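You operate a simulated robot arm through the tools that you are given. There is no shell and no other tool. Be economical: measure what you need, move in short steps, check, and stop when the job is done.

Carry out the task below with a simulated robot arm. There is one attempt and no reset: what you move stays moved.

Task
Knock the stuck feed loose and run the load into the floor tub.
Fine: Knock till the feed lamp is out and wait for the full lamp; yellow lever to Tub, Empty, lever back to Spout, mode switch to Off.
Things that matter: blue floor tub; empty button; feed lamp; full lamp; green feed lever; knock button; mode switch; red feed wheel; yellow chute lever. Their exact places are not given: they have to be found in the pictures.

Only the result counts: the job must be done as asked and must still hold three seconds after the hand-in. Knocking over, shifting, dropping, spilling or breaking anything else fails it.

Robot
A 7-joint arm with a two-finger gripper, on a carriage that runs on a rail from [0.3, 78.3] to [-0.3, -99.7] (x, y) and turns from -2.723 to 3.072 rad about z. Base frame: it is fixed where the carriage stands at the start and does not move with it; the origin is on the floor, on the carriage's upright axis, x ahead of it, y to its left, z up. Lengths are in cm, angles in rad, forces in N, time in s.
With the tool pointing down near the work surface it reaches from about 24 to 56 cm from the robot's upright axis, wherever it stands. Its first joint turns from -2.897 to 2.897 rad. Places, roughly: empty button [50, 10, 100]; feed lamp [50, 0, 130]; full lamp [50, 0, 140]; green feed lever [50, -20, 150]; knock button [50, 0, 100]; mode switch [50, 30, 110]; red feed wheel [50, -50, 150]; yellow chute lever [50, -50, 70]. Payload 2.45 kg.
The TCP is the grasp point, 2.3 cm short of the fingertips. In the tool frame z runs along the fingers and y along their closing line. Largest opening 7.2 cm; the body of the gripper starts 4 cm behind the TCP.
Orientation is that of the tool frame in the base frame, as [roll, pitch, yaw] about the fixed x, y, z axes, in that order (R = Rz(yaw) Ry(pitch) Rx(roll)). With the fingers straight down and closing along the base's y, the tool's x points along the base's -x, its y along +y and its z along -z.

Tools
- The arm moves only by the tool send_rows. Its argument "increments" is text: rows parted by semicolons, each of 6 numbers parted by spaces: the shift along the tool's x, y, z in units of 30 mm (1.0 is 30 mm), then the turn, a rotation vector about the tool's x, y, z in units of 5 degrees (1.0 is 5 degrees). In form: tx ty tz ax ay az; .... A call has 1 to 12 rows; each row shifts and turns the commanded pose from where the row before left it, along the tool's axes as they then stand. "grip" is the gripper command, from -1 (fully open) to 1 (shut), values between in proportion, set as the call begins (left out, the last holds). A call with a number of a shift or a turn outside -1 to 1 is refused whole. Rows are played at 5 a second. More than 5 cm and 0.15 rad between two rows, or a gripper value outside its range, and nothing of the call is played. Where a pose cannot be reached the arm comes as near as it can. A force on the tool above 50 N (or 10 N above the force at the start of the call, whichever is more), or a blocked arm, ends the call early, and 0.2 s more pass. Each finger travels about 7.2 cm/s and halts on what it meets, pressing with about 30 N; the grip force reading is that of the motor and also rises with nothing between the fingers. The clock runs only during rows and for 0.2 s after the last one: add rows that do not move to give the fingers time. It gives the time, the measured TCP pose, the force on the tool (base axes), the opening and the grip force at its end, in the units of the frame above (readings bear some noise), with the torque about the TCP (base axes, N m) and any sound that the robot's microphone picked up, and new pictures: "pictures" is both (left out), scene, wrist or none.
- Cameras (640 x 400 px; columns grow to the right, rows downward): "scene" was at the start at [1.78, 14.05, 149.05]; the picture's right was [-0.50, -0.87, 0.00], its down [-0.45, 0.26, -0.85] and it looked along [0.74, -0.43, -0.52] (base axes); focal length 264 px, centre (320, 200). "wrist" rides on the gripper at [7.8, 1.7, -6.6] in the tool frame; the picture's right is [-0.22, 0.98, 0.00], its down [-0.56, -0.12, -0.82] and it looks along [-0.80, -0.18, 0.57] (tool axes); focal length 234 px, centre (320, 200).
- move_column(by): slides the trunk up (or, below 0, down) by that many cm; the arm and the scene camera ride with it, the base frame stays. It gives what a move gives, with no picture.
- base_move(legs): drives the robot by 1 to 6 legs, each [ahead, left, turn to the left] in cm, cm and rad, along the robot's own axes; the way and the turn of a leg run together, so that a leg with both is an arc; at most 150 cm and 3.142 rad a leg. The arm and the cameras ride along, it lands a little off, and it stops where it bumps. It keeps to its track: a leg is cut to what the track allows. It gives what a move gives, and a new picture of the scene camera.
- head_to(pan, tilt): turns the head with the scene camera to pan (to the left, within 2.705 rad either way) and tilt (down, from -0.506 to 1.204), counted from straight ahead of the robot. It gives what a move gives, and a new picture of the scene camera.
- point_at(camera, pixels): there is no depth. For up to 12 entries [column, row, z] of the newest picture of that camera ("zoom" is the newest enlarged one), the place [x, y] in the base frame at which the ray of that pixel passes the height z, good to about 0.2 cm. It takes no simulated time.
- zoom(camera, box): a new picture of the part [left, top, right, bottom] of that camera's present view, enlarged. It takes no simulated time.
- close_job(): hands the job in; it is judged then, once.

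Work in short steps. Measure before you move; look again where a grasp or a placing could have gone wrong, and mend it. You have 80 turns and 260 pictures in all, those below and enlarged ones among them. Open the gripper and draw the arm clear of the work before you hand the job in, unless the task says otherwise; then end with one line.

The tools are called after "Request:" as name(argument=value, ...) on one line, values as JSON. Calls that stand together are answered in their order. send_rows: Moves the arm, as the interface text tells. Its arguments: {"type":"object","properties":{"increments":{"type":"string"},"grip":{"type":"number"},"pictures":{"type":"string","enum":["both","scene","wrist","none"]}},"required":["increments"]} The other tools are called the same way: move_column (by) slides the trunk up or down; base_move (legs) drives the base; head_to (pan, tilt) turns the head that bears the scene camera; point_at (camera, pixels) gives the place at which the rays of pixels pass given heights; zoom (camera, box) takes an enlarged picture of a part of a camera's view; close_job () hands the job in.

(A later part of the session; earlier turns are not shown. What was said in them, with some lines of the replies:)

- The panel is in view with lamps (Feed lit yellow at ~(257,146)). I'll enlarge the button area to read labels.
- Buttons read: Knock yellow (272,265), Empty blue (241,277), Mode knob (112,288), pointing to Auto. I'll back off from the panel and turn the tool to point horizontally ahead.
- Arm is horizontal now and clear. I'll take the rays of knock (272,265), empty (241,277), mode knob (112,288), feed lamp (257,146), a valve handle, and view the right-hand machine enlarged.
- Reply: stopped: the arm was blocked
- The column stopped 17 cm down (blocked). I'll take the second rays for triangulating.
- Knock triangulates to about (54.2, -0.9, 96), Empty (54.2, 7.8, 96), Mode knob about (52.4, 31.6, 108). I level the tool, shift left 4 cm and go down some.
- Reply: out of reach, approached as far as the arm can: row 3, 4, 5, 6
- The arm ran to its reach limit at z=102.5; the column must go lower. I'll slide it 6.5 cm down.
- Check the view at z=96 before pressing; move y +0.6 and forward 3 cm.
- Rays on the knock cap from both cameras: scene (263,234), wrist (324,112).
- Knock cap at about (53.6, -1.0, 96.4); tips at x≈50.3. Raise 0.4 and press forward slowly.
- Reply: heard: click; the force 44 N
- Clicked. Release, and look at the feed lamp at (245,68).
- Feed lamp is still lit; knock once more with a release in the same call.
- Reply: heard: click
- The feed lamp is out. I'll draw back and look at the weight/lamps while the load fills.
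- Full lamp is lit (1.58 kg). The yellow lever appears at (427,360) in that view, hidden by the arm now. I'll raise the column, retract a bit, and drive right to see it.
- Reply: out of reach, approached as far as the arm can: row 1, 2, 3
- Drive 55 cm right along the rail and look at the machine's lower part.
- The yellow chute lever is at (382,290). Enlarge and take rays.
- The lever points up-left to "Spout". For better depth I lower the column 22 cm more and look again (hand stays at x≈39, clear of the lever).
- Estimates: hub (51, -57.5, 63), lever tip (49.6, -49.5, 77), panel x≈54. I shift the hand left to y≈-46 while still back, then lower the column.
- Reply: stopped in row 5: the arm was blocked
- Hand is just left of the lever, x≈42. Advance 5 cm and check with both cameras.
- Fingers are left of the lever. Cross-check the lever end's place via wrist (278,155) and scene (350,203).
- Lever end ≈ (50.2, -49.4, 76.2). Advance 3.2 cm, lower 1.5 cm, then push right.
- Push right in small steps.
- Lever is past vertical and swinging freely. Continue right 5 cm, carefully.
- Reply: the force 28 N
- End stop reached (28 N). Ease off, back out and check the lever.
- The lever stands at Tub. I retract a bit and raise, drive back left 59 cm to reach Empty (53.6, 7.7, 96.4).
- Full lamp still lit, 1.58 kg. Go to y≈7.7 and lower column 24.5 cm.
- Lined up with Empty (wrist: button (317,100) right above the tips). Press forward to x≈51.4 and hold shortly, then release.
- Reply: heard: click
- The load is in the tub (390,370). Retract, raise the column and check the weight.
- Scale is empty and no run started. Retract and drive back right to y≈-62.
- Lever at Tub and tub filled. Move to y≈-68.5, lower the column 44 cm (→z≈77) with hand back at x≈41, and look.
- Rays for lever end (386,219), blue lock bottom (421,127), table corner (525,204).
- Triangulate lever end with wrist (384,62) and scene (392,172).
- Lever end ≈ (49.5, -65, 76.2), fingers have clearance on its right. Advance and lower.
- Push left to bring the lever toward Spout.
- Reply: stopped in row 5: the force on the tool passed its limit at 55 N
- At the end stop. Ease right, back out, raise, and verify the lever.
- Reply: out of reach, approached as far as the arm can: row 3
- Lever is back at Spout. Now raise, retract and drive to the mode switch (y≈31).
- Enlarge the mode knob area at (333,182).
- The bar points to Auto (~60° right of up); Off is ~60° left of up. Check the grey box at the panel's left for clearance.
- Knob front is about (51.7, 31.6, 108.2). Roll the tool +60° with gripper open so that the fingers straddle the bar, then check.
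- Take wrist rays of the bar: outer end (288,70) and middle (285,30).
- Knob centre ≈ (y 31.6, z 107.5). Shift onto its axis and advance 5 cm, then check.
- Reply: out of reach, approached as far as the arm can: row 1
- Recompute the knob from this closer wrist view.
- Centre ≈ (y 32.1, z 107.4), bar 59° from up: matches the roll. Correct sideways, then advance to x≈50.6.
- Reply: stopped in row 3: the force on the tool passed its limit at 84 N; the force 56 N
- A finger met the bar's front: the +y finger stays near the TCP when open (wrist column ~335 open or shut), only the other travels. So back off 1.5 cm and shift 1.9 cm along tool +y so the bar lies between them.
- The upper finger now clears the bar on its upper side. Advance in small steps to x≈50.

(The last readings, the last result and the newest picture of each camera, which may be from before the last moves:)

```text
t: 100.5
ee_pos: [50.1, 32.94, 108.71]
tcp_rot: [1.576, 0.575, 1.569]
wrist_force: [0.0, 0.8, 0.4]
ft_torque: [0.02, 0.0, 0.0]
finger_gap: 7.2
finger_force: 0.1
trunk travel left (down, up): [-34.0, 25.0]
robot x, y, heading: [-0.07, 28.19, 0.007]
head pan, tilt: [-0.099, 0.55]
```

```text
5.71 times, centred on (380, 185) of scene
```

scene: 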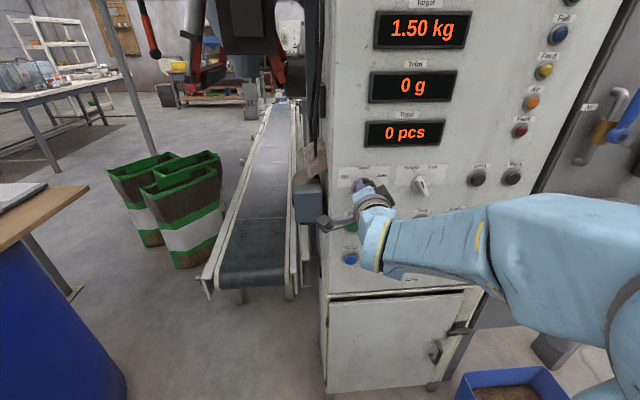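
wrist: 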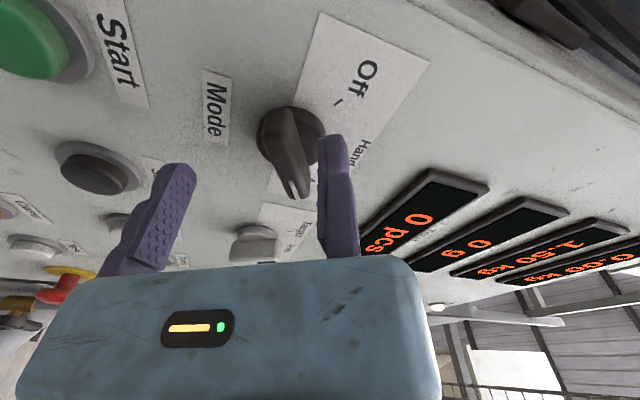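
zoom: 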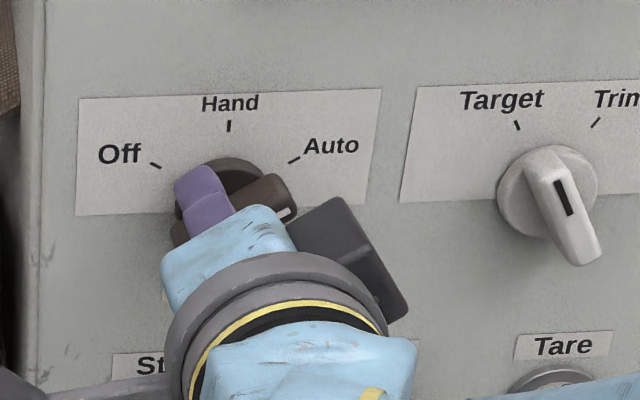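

Good: the upper finger lies alongside the bar. Close the gripper on it.

Request:
send_rows(increments="-0.1 0 0.05 0 0 0;0 0 0 0 0 0;0 0 0 0 0 0;0 0 0 0 0 0;0 0 0 0 0 0;0 0 0 0 0 0;0 0 0 0 0 0", grip=1)

Request:
zoom(camera="wrist", box=[180, 60, 420, 210])

```text
t: 102.1
ee_pos: [50.08, 32.51, 108.77]
tcp_rot: [1.579, 0.573, 1.571]
wrist_force: [-7.2, -14.5, -26.7]
ft_torque: [0.03, 0.35, -0.33]
finger_gap: 2.1
finger_force: 29.9
trunk travel left (down, up): [-34.0, 25.0]
robot x, y, heading: [-0.13, 28.01, 0.009]
head pan, tilt: [-0.099, 0.55]
```

scene: 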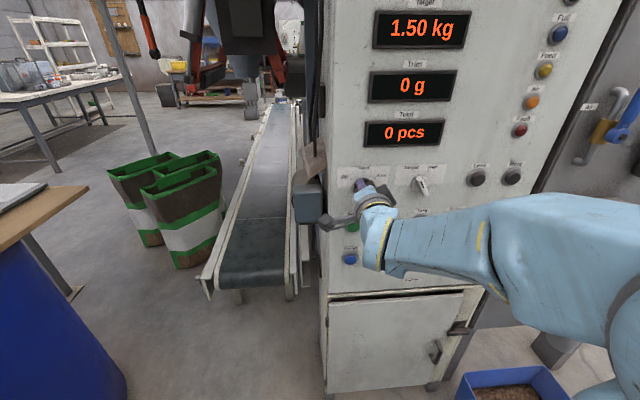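
wrist: 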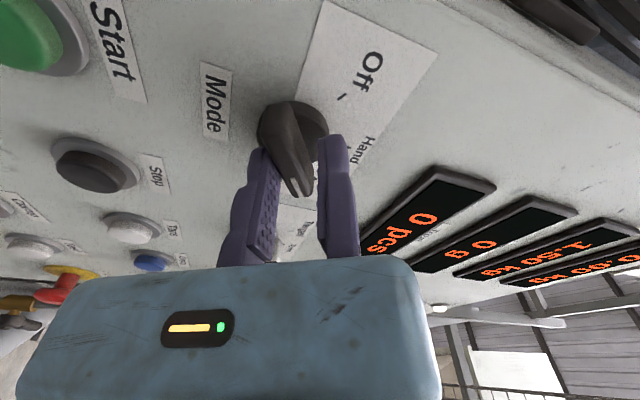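

```text
2.67 times, centred on (300, 135) of wrist
```

zoom: 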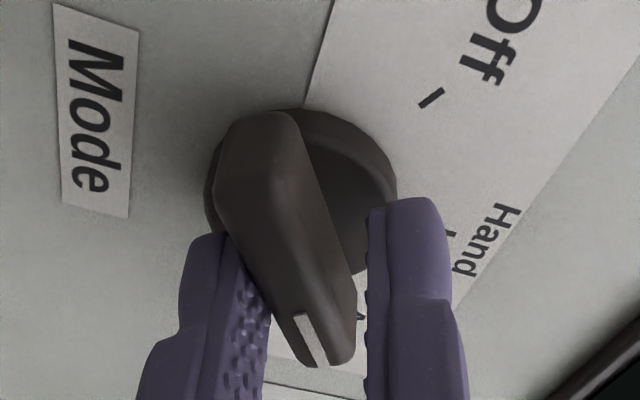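

Lower finger touches, upper is ~0.5 cm off (30 N reaction). Center by shifting along -y tool, then start turning toward Off (negative about z).

Request:
send_rows(increments="0 -0.1 0 0 0 0;0 -0.08 0 0 0 0;0 0 0 0 0 0", pictures="none")

Request:
send_rows(increments="0.02 0.01 0 0 0 -1;0.02 0.01 0 0 0 -1;0.02 0.01 0 0 0 -1;0.02 0.01 0 0 0 -1;0 0 0 0 0 0")

```text
t: 102.9
ee_pos: [50.22, 32.13, 108.23]
tcp_rot: [1.579, 0.572, 1.571]
wrist_force: [-6.9, -16.6, -25.1]
ft_torque: [0.01, 0.31, -0.34]
finger_gap: 1.59
finger_force: 30.2
trunk travel left (down, up): [-34.0, 25.0]
robot x, y, heading: [-0.31, 28.14, 0.013]
head pan, tilt: [-0.099, 0.55]
```

```text
t: 104.1
ee_pos: [50.39, 32.45, 108.21]
tcp_rot: [1.584, 0.923, 1.577]
wrist_force: [-3.6, -17.9, -26.3]
ft_torque: [0.05, 0.14, -0.37]
finger_gap: 1.66
finger_force: 29.7
trunk travel left (down, up): [-34.0, 25.0]
robot x, y, heading: [0.3, 27.84, 0.009]
head pan, tilt: [-0.099, 0.55]
```

scene: 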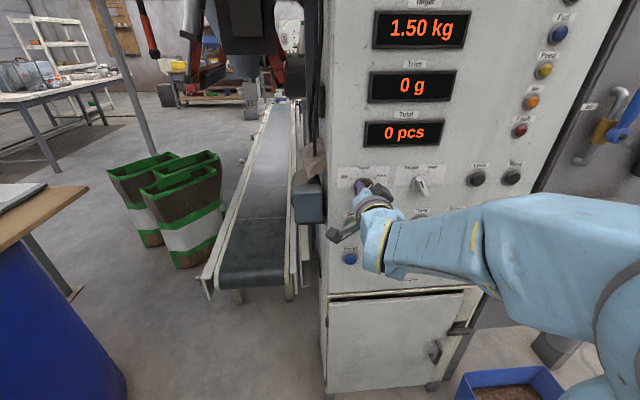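
wrist: 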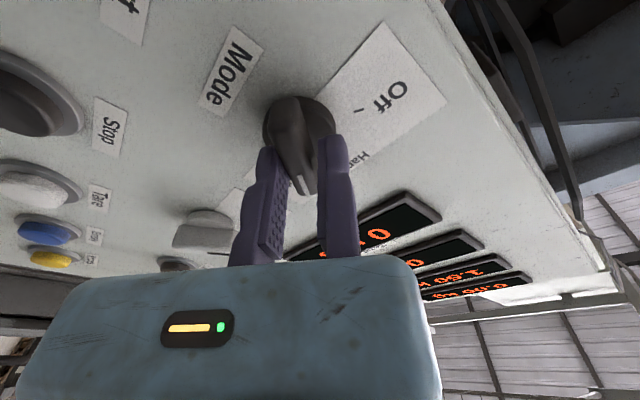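

The bar turns along. Center slightly more and keep turning.

Request:
send_rows(increments="0.02 -0.07 0 0 0 -1;0.02 -0.05 0 0 0 -1;0.02 0.01 0 0 0 -1;0.02 0.01 0 0 0 -1;0.02 0.01 0 0 0 -1;0.02 0.01 0 0 0 -1;0.02 0.01 0 0 0 -1;0.02 0.01 0 0 0 -1;0 0 0 0 0 0")

Request:
zoom(camera="scene", box=[330, 150, 430, 220])

```text
t: 106.1
ee_pos: [50.3, 32.27, 107.83]
tcp_rot: [-1.687, 1.52, -1.693]
wrist_force: [-3.0, -27.2, -14.4]
ft_torque: [-0.01, 0.04, -0.26]
finger_gap: 1.31
finger_force: 39.4
trunk travel left (down, up): [-34.0, 25.0]
robot x, y, heading: [0.02, 28.09, 0.009]
head pan, tilt: [-0.099, 0.55]
```

scene: 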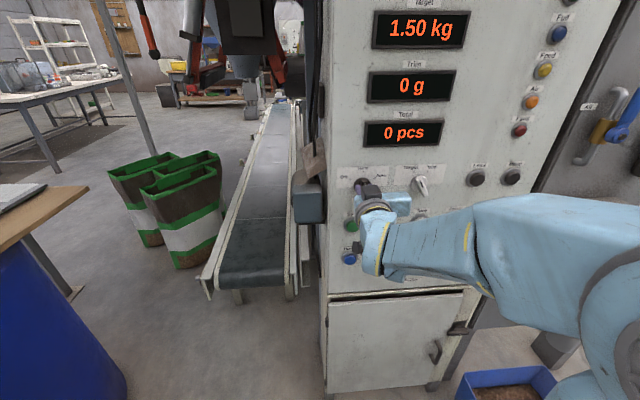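
wrist: 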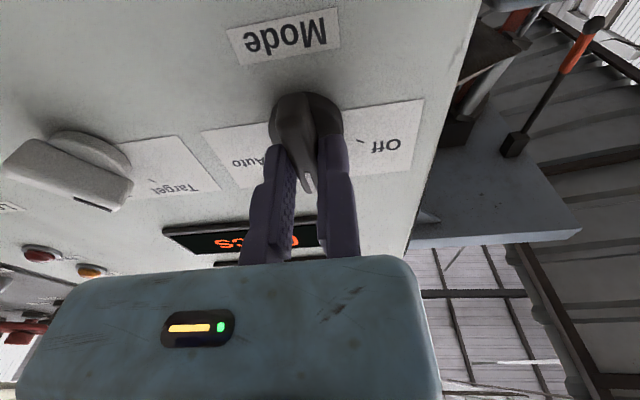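

```text
5.71 times, centred on (380, 185) of scene
```

zoom: 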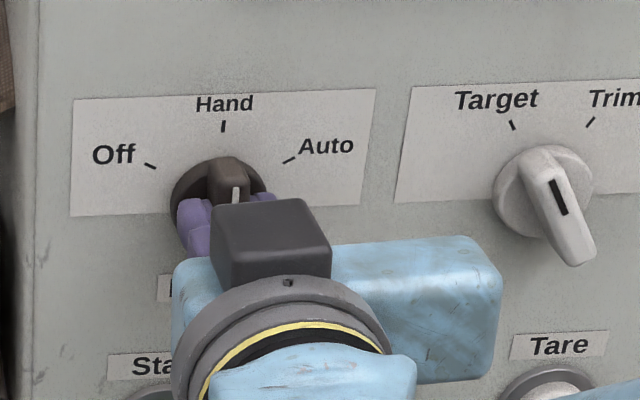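

At Hand now (white mark up). Continue turning toward Off.

Request:
send_rows(increments="0.02 -0.03 0 0 0 -1;0.02 0.01 0 0 0 -1;0.02 0.01 0 0 0 -1;0.02 0.01 0 0 0 -1;0.02 0.01 0 0 0 -1;0.02 0.01 0 0 0 -1;0.02 0.01 0 0 0 -1;0.02 0.01 0 0 0 -1;0.02 0.01 0 0 0 -1;0.02 0.01 0 0 0 -1;0 0 0 0 0 0")

Request:
zoom(camera="scene", box=[330, 150, 430, 220])

```text
t: 108.5
ee_pos: [50.38, 32.17, 107.13]
tcp_rot: [-1.574, 0.647, -1.58]
wrist_force: [2.9, -22.5, 7.3]
ft_torque: [0.0, 0.03, -0.88]
finger_gap: 1.28
finger_force: 39.1
trunk travel left (down, up): [-34.0, 25.0]
robot x, y, heading: [0.01, 28.15, 0.01]
head pan, tilt: [-0.099, 0.55]
```

scene: 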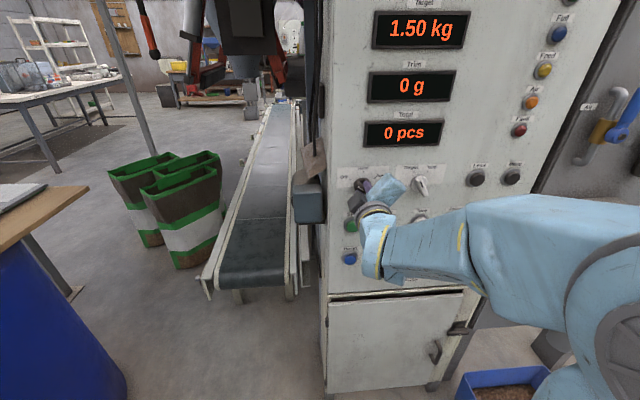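
wrist: 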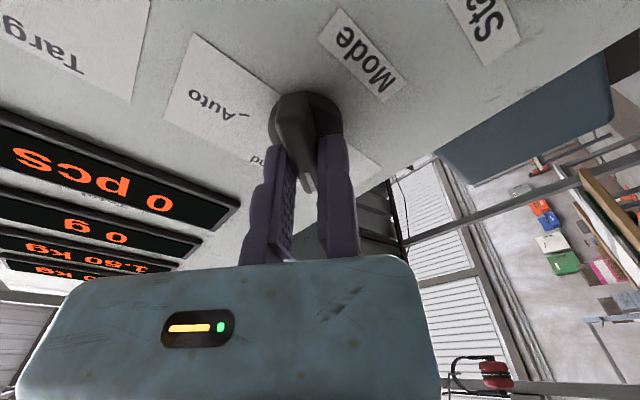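

```text
5.71 times, centred on (380, 185) of scene
```

zoom: 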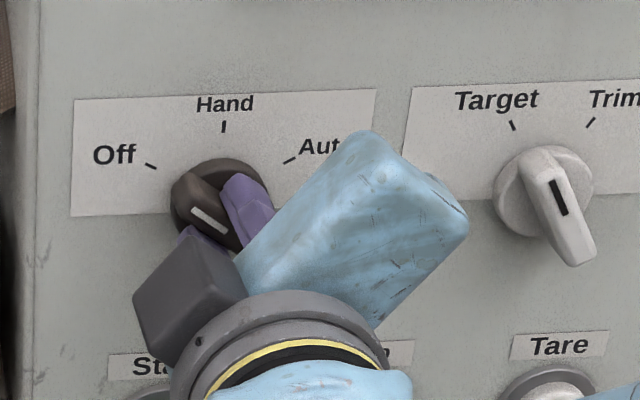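

53° past up; turn ~2 more steps to Off.

Request:
send_rows(increments="0.02 0.01 0 0 0 -1;0.02 0.01 0 0 0 -0.7;0 0 0 0 0 0", pictures="none")

Request:
send_rows(increments="0 0 0 0 0 0;0 0 0 0 0 0;0 0 0 0 0 0;0 0 0 0 0 0", grip=-0.2)

Request:
zoom(camera="scene", box=[330, 150, 430, 220])

```text
t: 109.3
ee_pos: [50.28, 32.13, 107.04]
tcp_rot: [-1.576, 0.5, -1.581]
wrist_force: [15.8, -22.6, 11.9]
ft_torque: [0.6, -0.08, -0.58]
finger_gap: 1.27
finger_force: 39.6
trunk travel left (down, up): [-34.0, 25.0]
robot x, y, heading: [0.21, 28.05, 0.01]
head pan, tilt: [-0.099, 0.55]
```

```text
t: 110.3
ee_pos: [50.17, 32.46, 107.03]
tcp_rot: [-1.575, 0.498, -1.578]
wrist_force: [-0.6, -0.2, -0.3]
ft_torque: [-0.01, 0.0, 0.01]
finger_gap: 4.32
finger_force: 0.1
trunk travel left (down, up): [-34.0, 25.0]
robot x, y, heading: [0.32, 28.16, 0.015]
head pan, tilt: [-0.099, 0.55]
```

scene: 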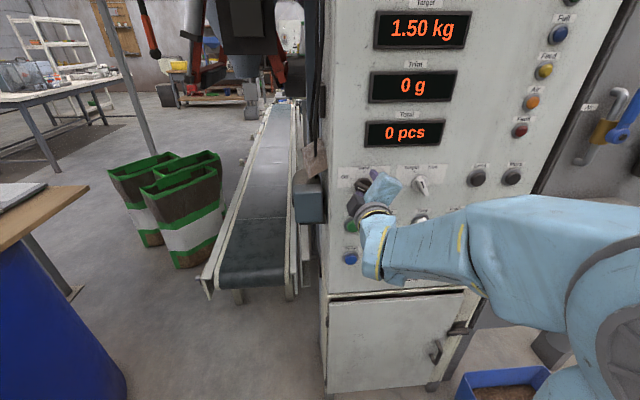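
wrist: 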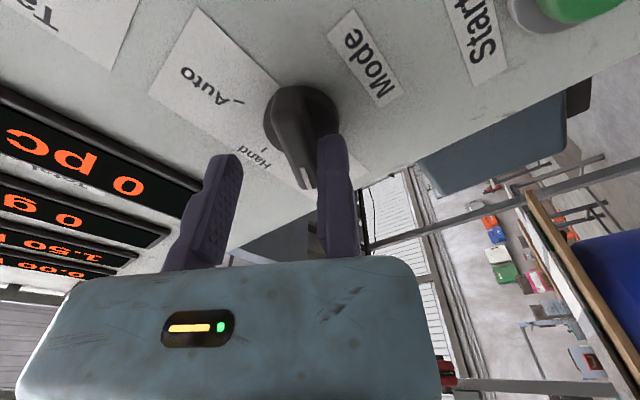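

```text
5.71 times, centred on (380, 185) of scene
```

zoom: 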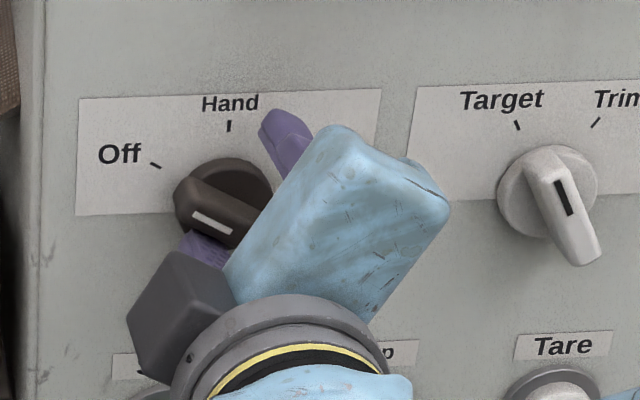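

The knob hit its stop at 61° — pointing to Off. Back straight out and verify all.

Request:
send_rows(increments="0 0 -0.6 0 0 0;0 0 -0.8 0 0 0;0 0 -0.6 0 0 0;0 0 0 0 0 0", grip=-0.2, pictures="none")

Request:
move_column(by=18)

Request:
head_to(pan=-0.25, tilt=0.6)

Request:
zoom(camera="scene", box=[270, 160, 430, 260])

```text
t: 111.3
ee_pos: [44.4, 32.61, 106.93]
tcp_rot: [-1.576, 0.499, -1.579]
wrist_force: [-0.1, 1.1, 0.8]
ft_torque: [-0.01, -0.01, 0.05]
finger_gap: 4.34
finger_force: 0.0
trunk travel left (down, up): [-34.0, 25.0]
robot x, y, heading: [-0.1, 28.1, 0.007]
head pan, tilt: [-0.099, 0.55]
```

```text
t: 113.3
ee_pos: [44.24, 32.54, 125.08]
tcp_rot: [-1.576, 0.499, -1.578]
wrist_force: [0.5, 0.6, 0.0]
ft_torque: [-0.03, 0.04, 0.0]
finger_gap: 4.32
finger_force: 0.1
trunk travel left (down, up): [-52.0, 7.0]
robot x, y, heading: [0.29, 28.0, 0.011]
head pan, tilt: [-0.099, 0.55]
```

```text
t: 114.0
ee_pos: [44.32, 32.57, 125.04]
tcp_rot: [-1.576, 0.497, -1.578]
wrist_force: [-0.2, 0.0, 0.0]
ft_torque: [0.05, -0.03, 0.0]
finger_gap: 4.3
finger_force: 0.0
trunk travel left (down, up): [-52.0, 7.0]
robot x, y, heading: [0.35, 28.31, 0.008]
head pan, tilt: [-0.25, 0.6]
```

scene: 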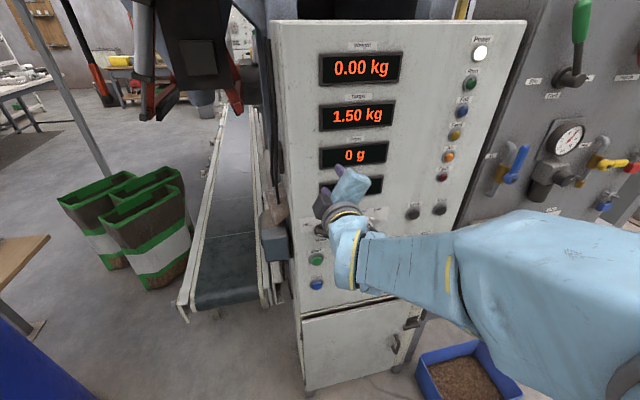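

```text
4.00 times, centred on (350, 210) of scene
```

zoom: 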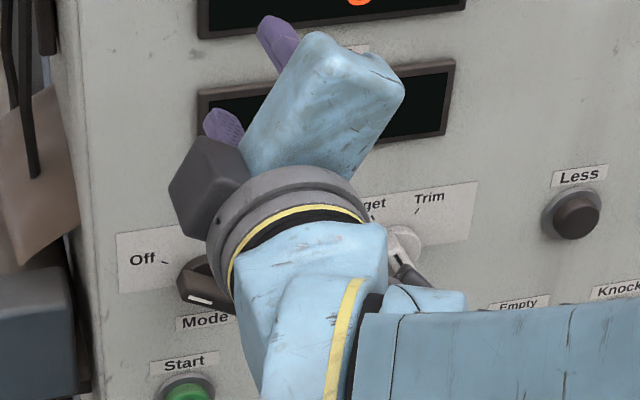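

Mode points to Off. Open the gripper, drive off to the right and take one last overall look.

Request:
send_rows(increments="0 0 -0.6 0 0 0;0 0 -0.4 0 0 0;0 0 0 0 0 0;0 0 0 0 0 0", grip=-1, pictures="none")

Request:
base_move(legs=[[0, -28, 0]])

Request:
head_to(pan=-0.3, tilt=0.6)

Request:
zoom(camera="scene", box=[100, 150, 420, 350])

```text
t: 115.0
ee_pos: [42.29, 32.86, 126.28]
tcp_rot: [-1.577, 0.5, -1.579]
wrist_force: [-0.2, 0.2, -0.4]
ft_torque: [-0.02, -0.02, -0.03]
finger_gap: 7.2
finger_force: 0.0
out of reach, approached as far as the arm can: row 1, 2
trunk travel left (down, up): [-52.0, 7.0]
robot x, y, heading: [-0.21, 28.36, 0.012]
head pan, tilt: [-0.25, 0.6]
```

```text
t: 117.0
ee_pos: [42.2, 4.2, 126.22]
tcp_rot: [-1.577, 0.498, -1.577]
wrist_force: [-0.1, 0.8, -0.3]
ft_torque: [0.0, 0.03, 0.0]
finger_gap: 7.15
finger_force: 0.3
trunk travel left (down, up): [-52.0, 7.0]
robot x, y, heading: [0.23, -0.77, 0.017]
head pan, tilt: [-0.25, 0.6]
```

scene: 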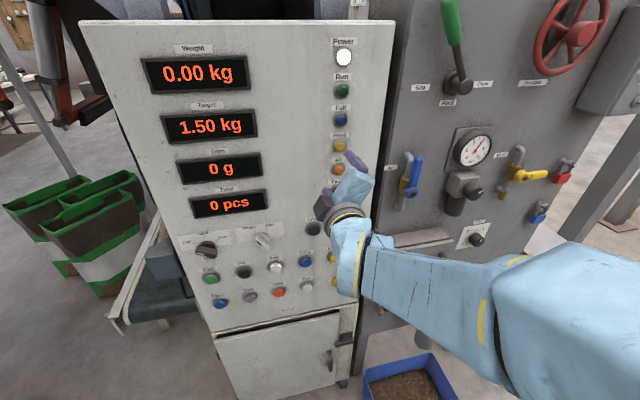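

```text
t: 117.7
ee_pos: [42.23, 4.3, 126.15]
tcp_rot: [-1.578, 0.5, -1.577]
wrist_force: [0.5, 0.2, 0.1]
ft_torque: [0.0, 0.0, 0.02]
finger_gap: 7.2
finger_force: 0.0
trunk travel left (down, up): [-52.0, 7.0]
robot x, y, heading: [0.04, -0.84, 0.009]
head pan, tilt: [-0.3, 0.6]
```

scene: 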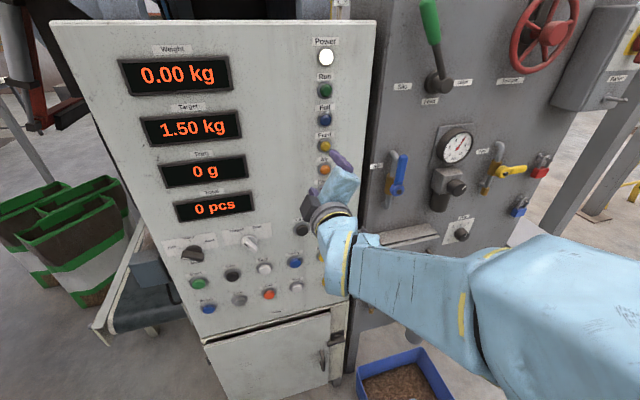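

```text
2.00 times, centred on (260, 250) of scene
```

zoom: 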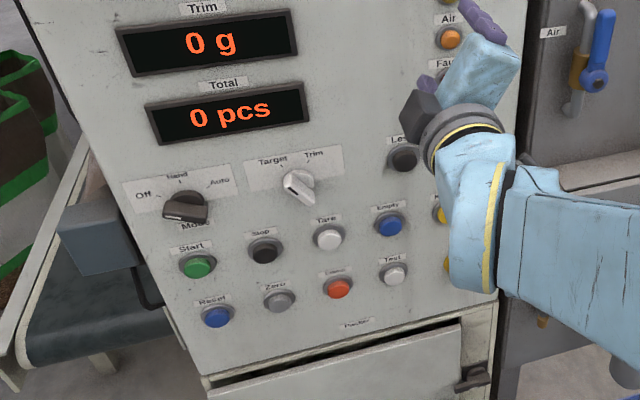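

The mode switch is at Off, the scale reads 0.00 kg, the load is in the tub, the lever was left at Spout, and the hand is open and clear. Handing in.

Request:
close_job()

```text
The job is handed in.
```

The job is handed in: two knocks put the feed lamp out, the full lamp came on at 1.58 kg, and Empty ran the load into the blue floor tub. The scale now reads 0.00 kg, the yellow lever is back at Spout, the mode switch is at Off, and the gripper is open and clear.
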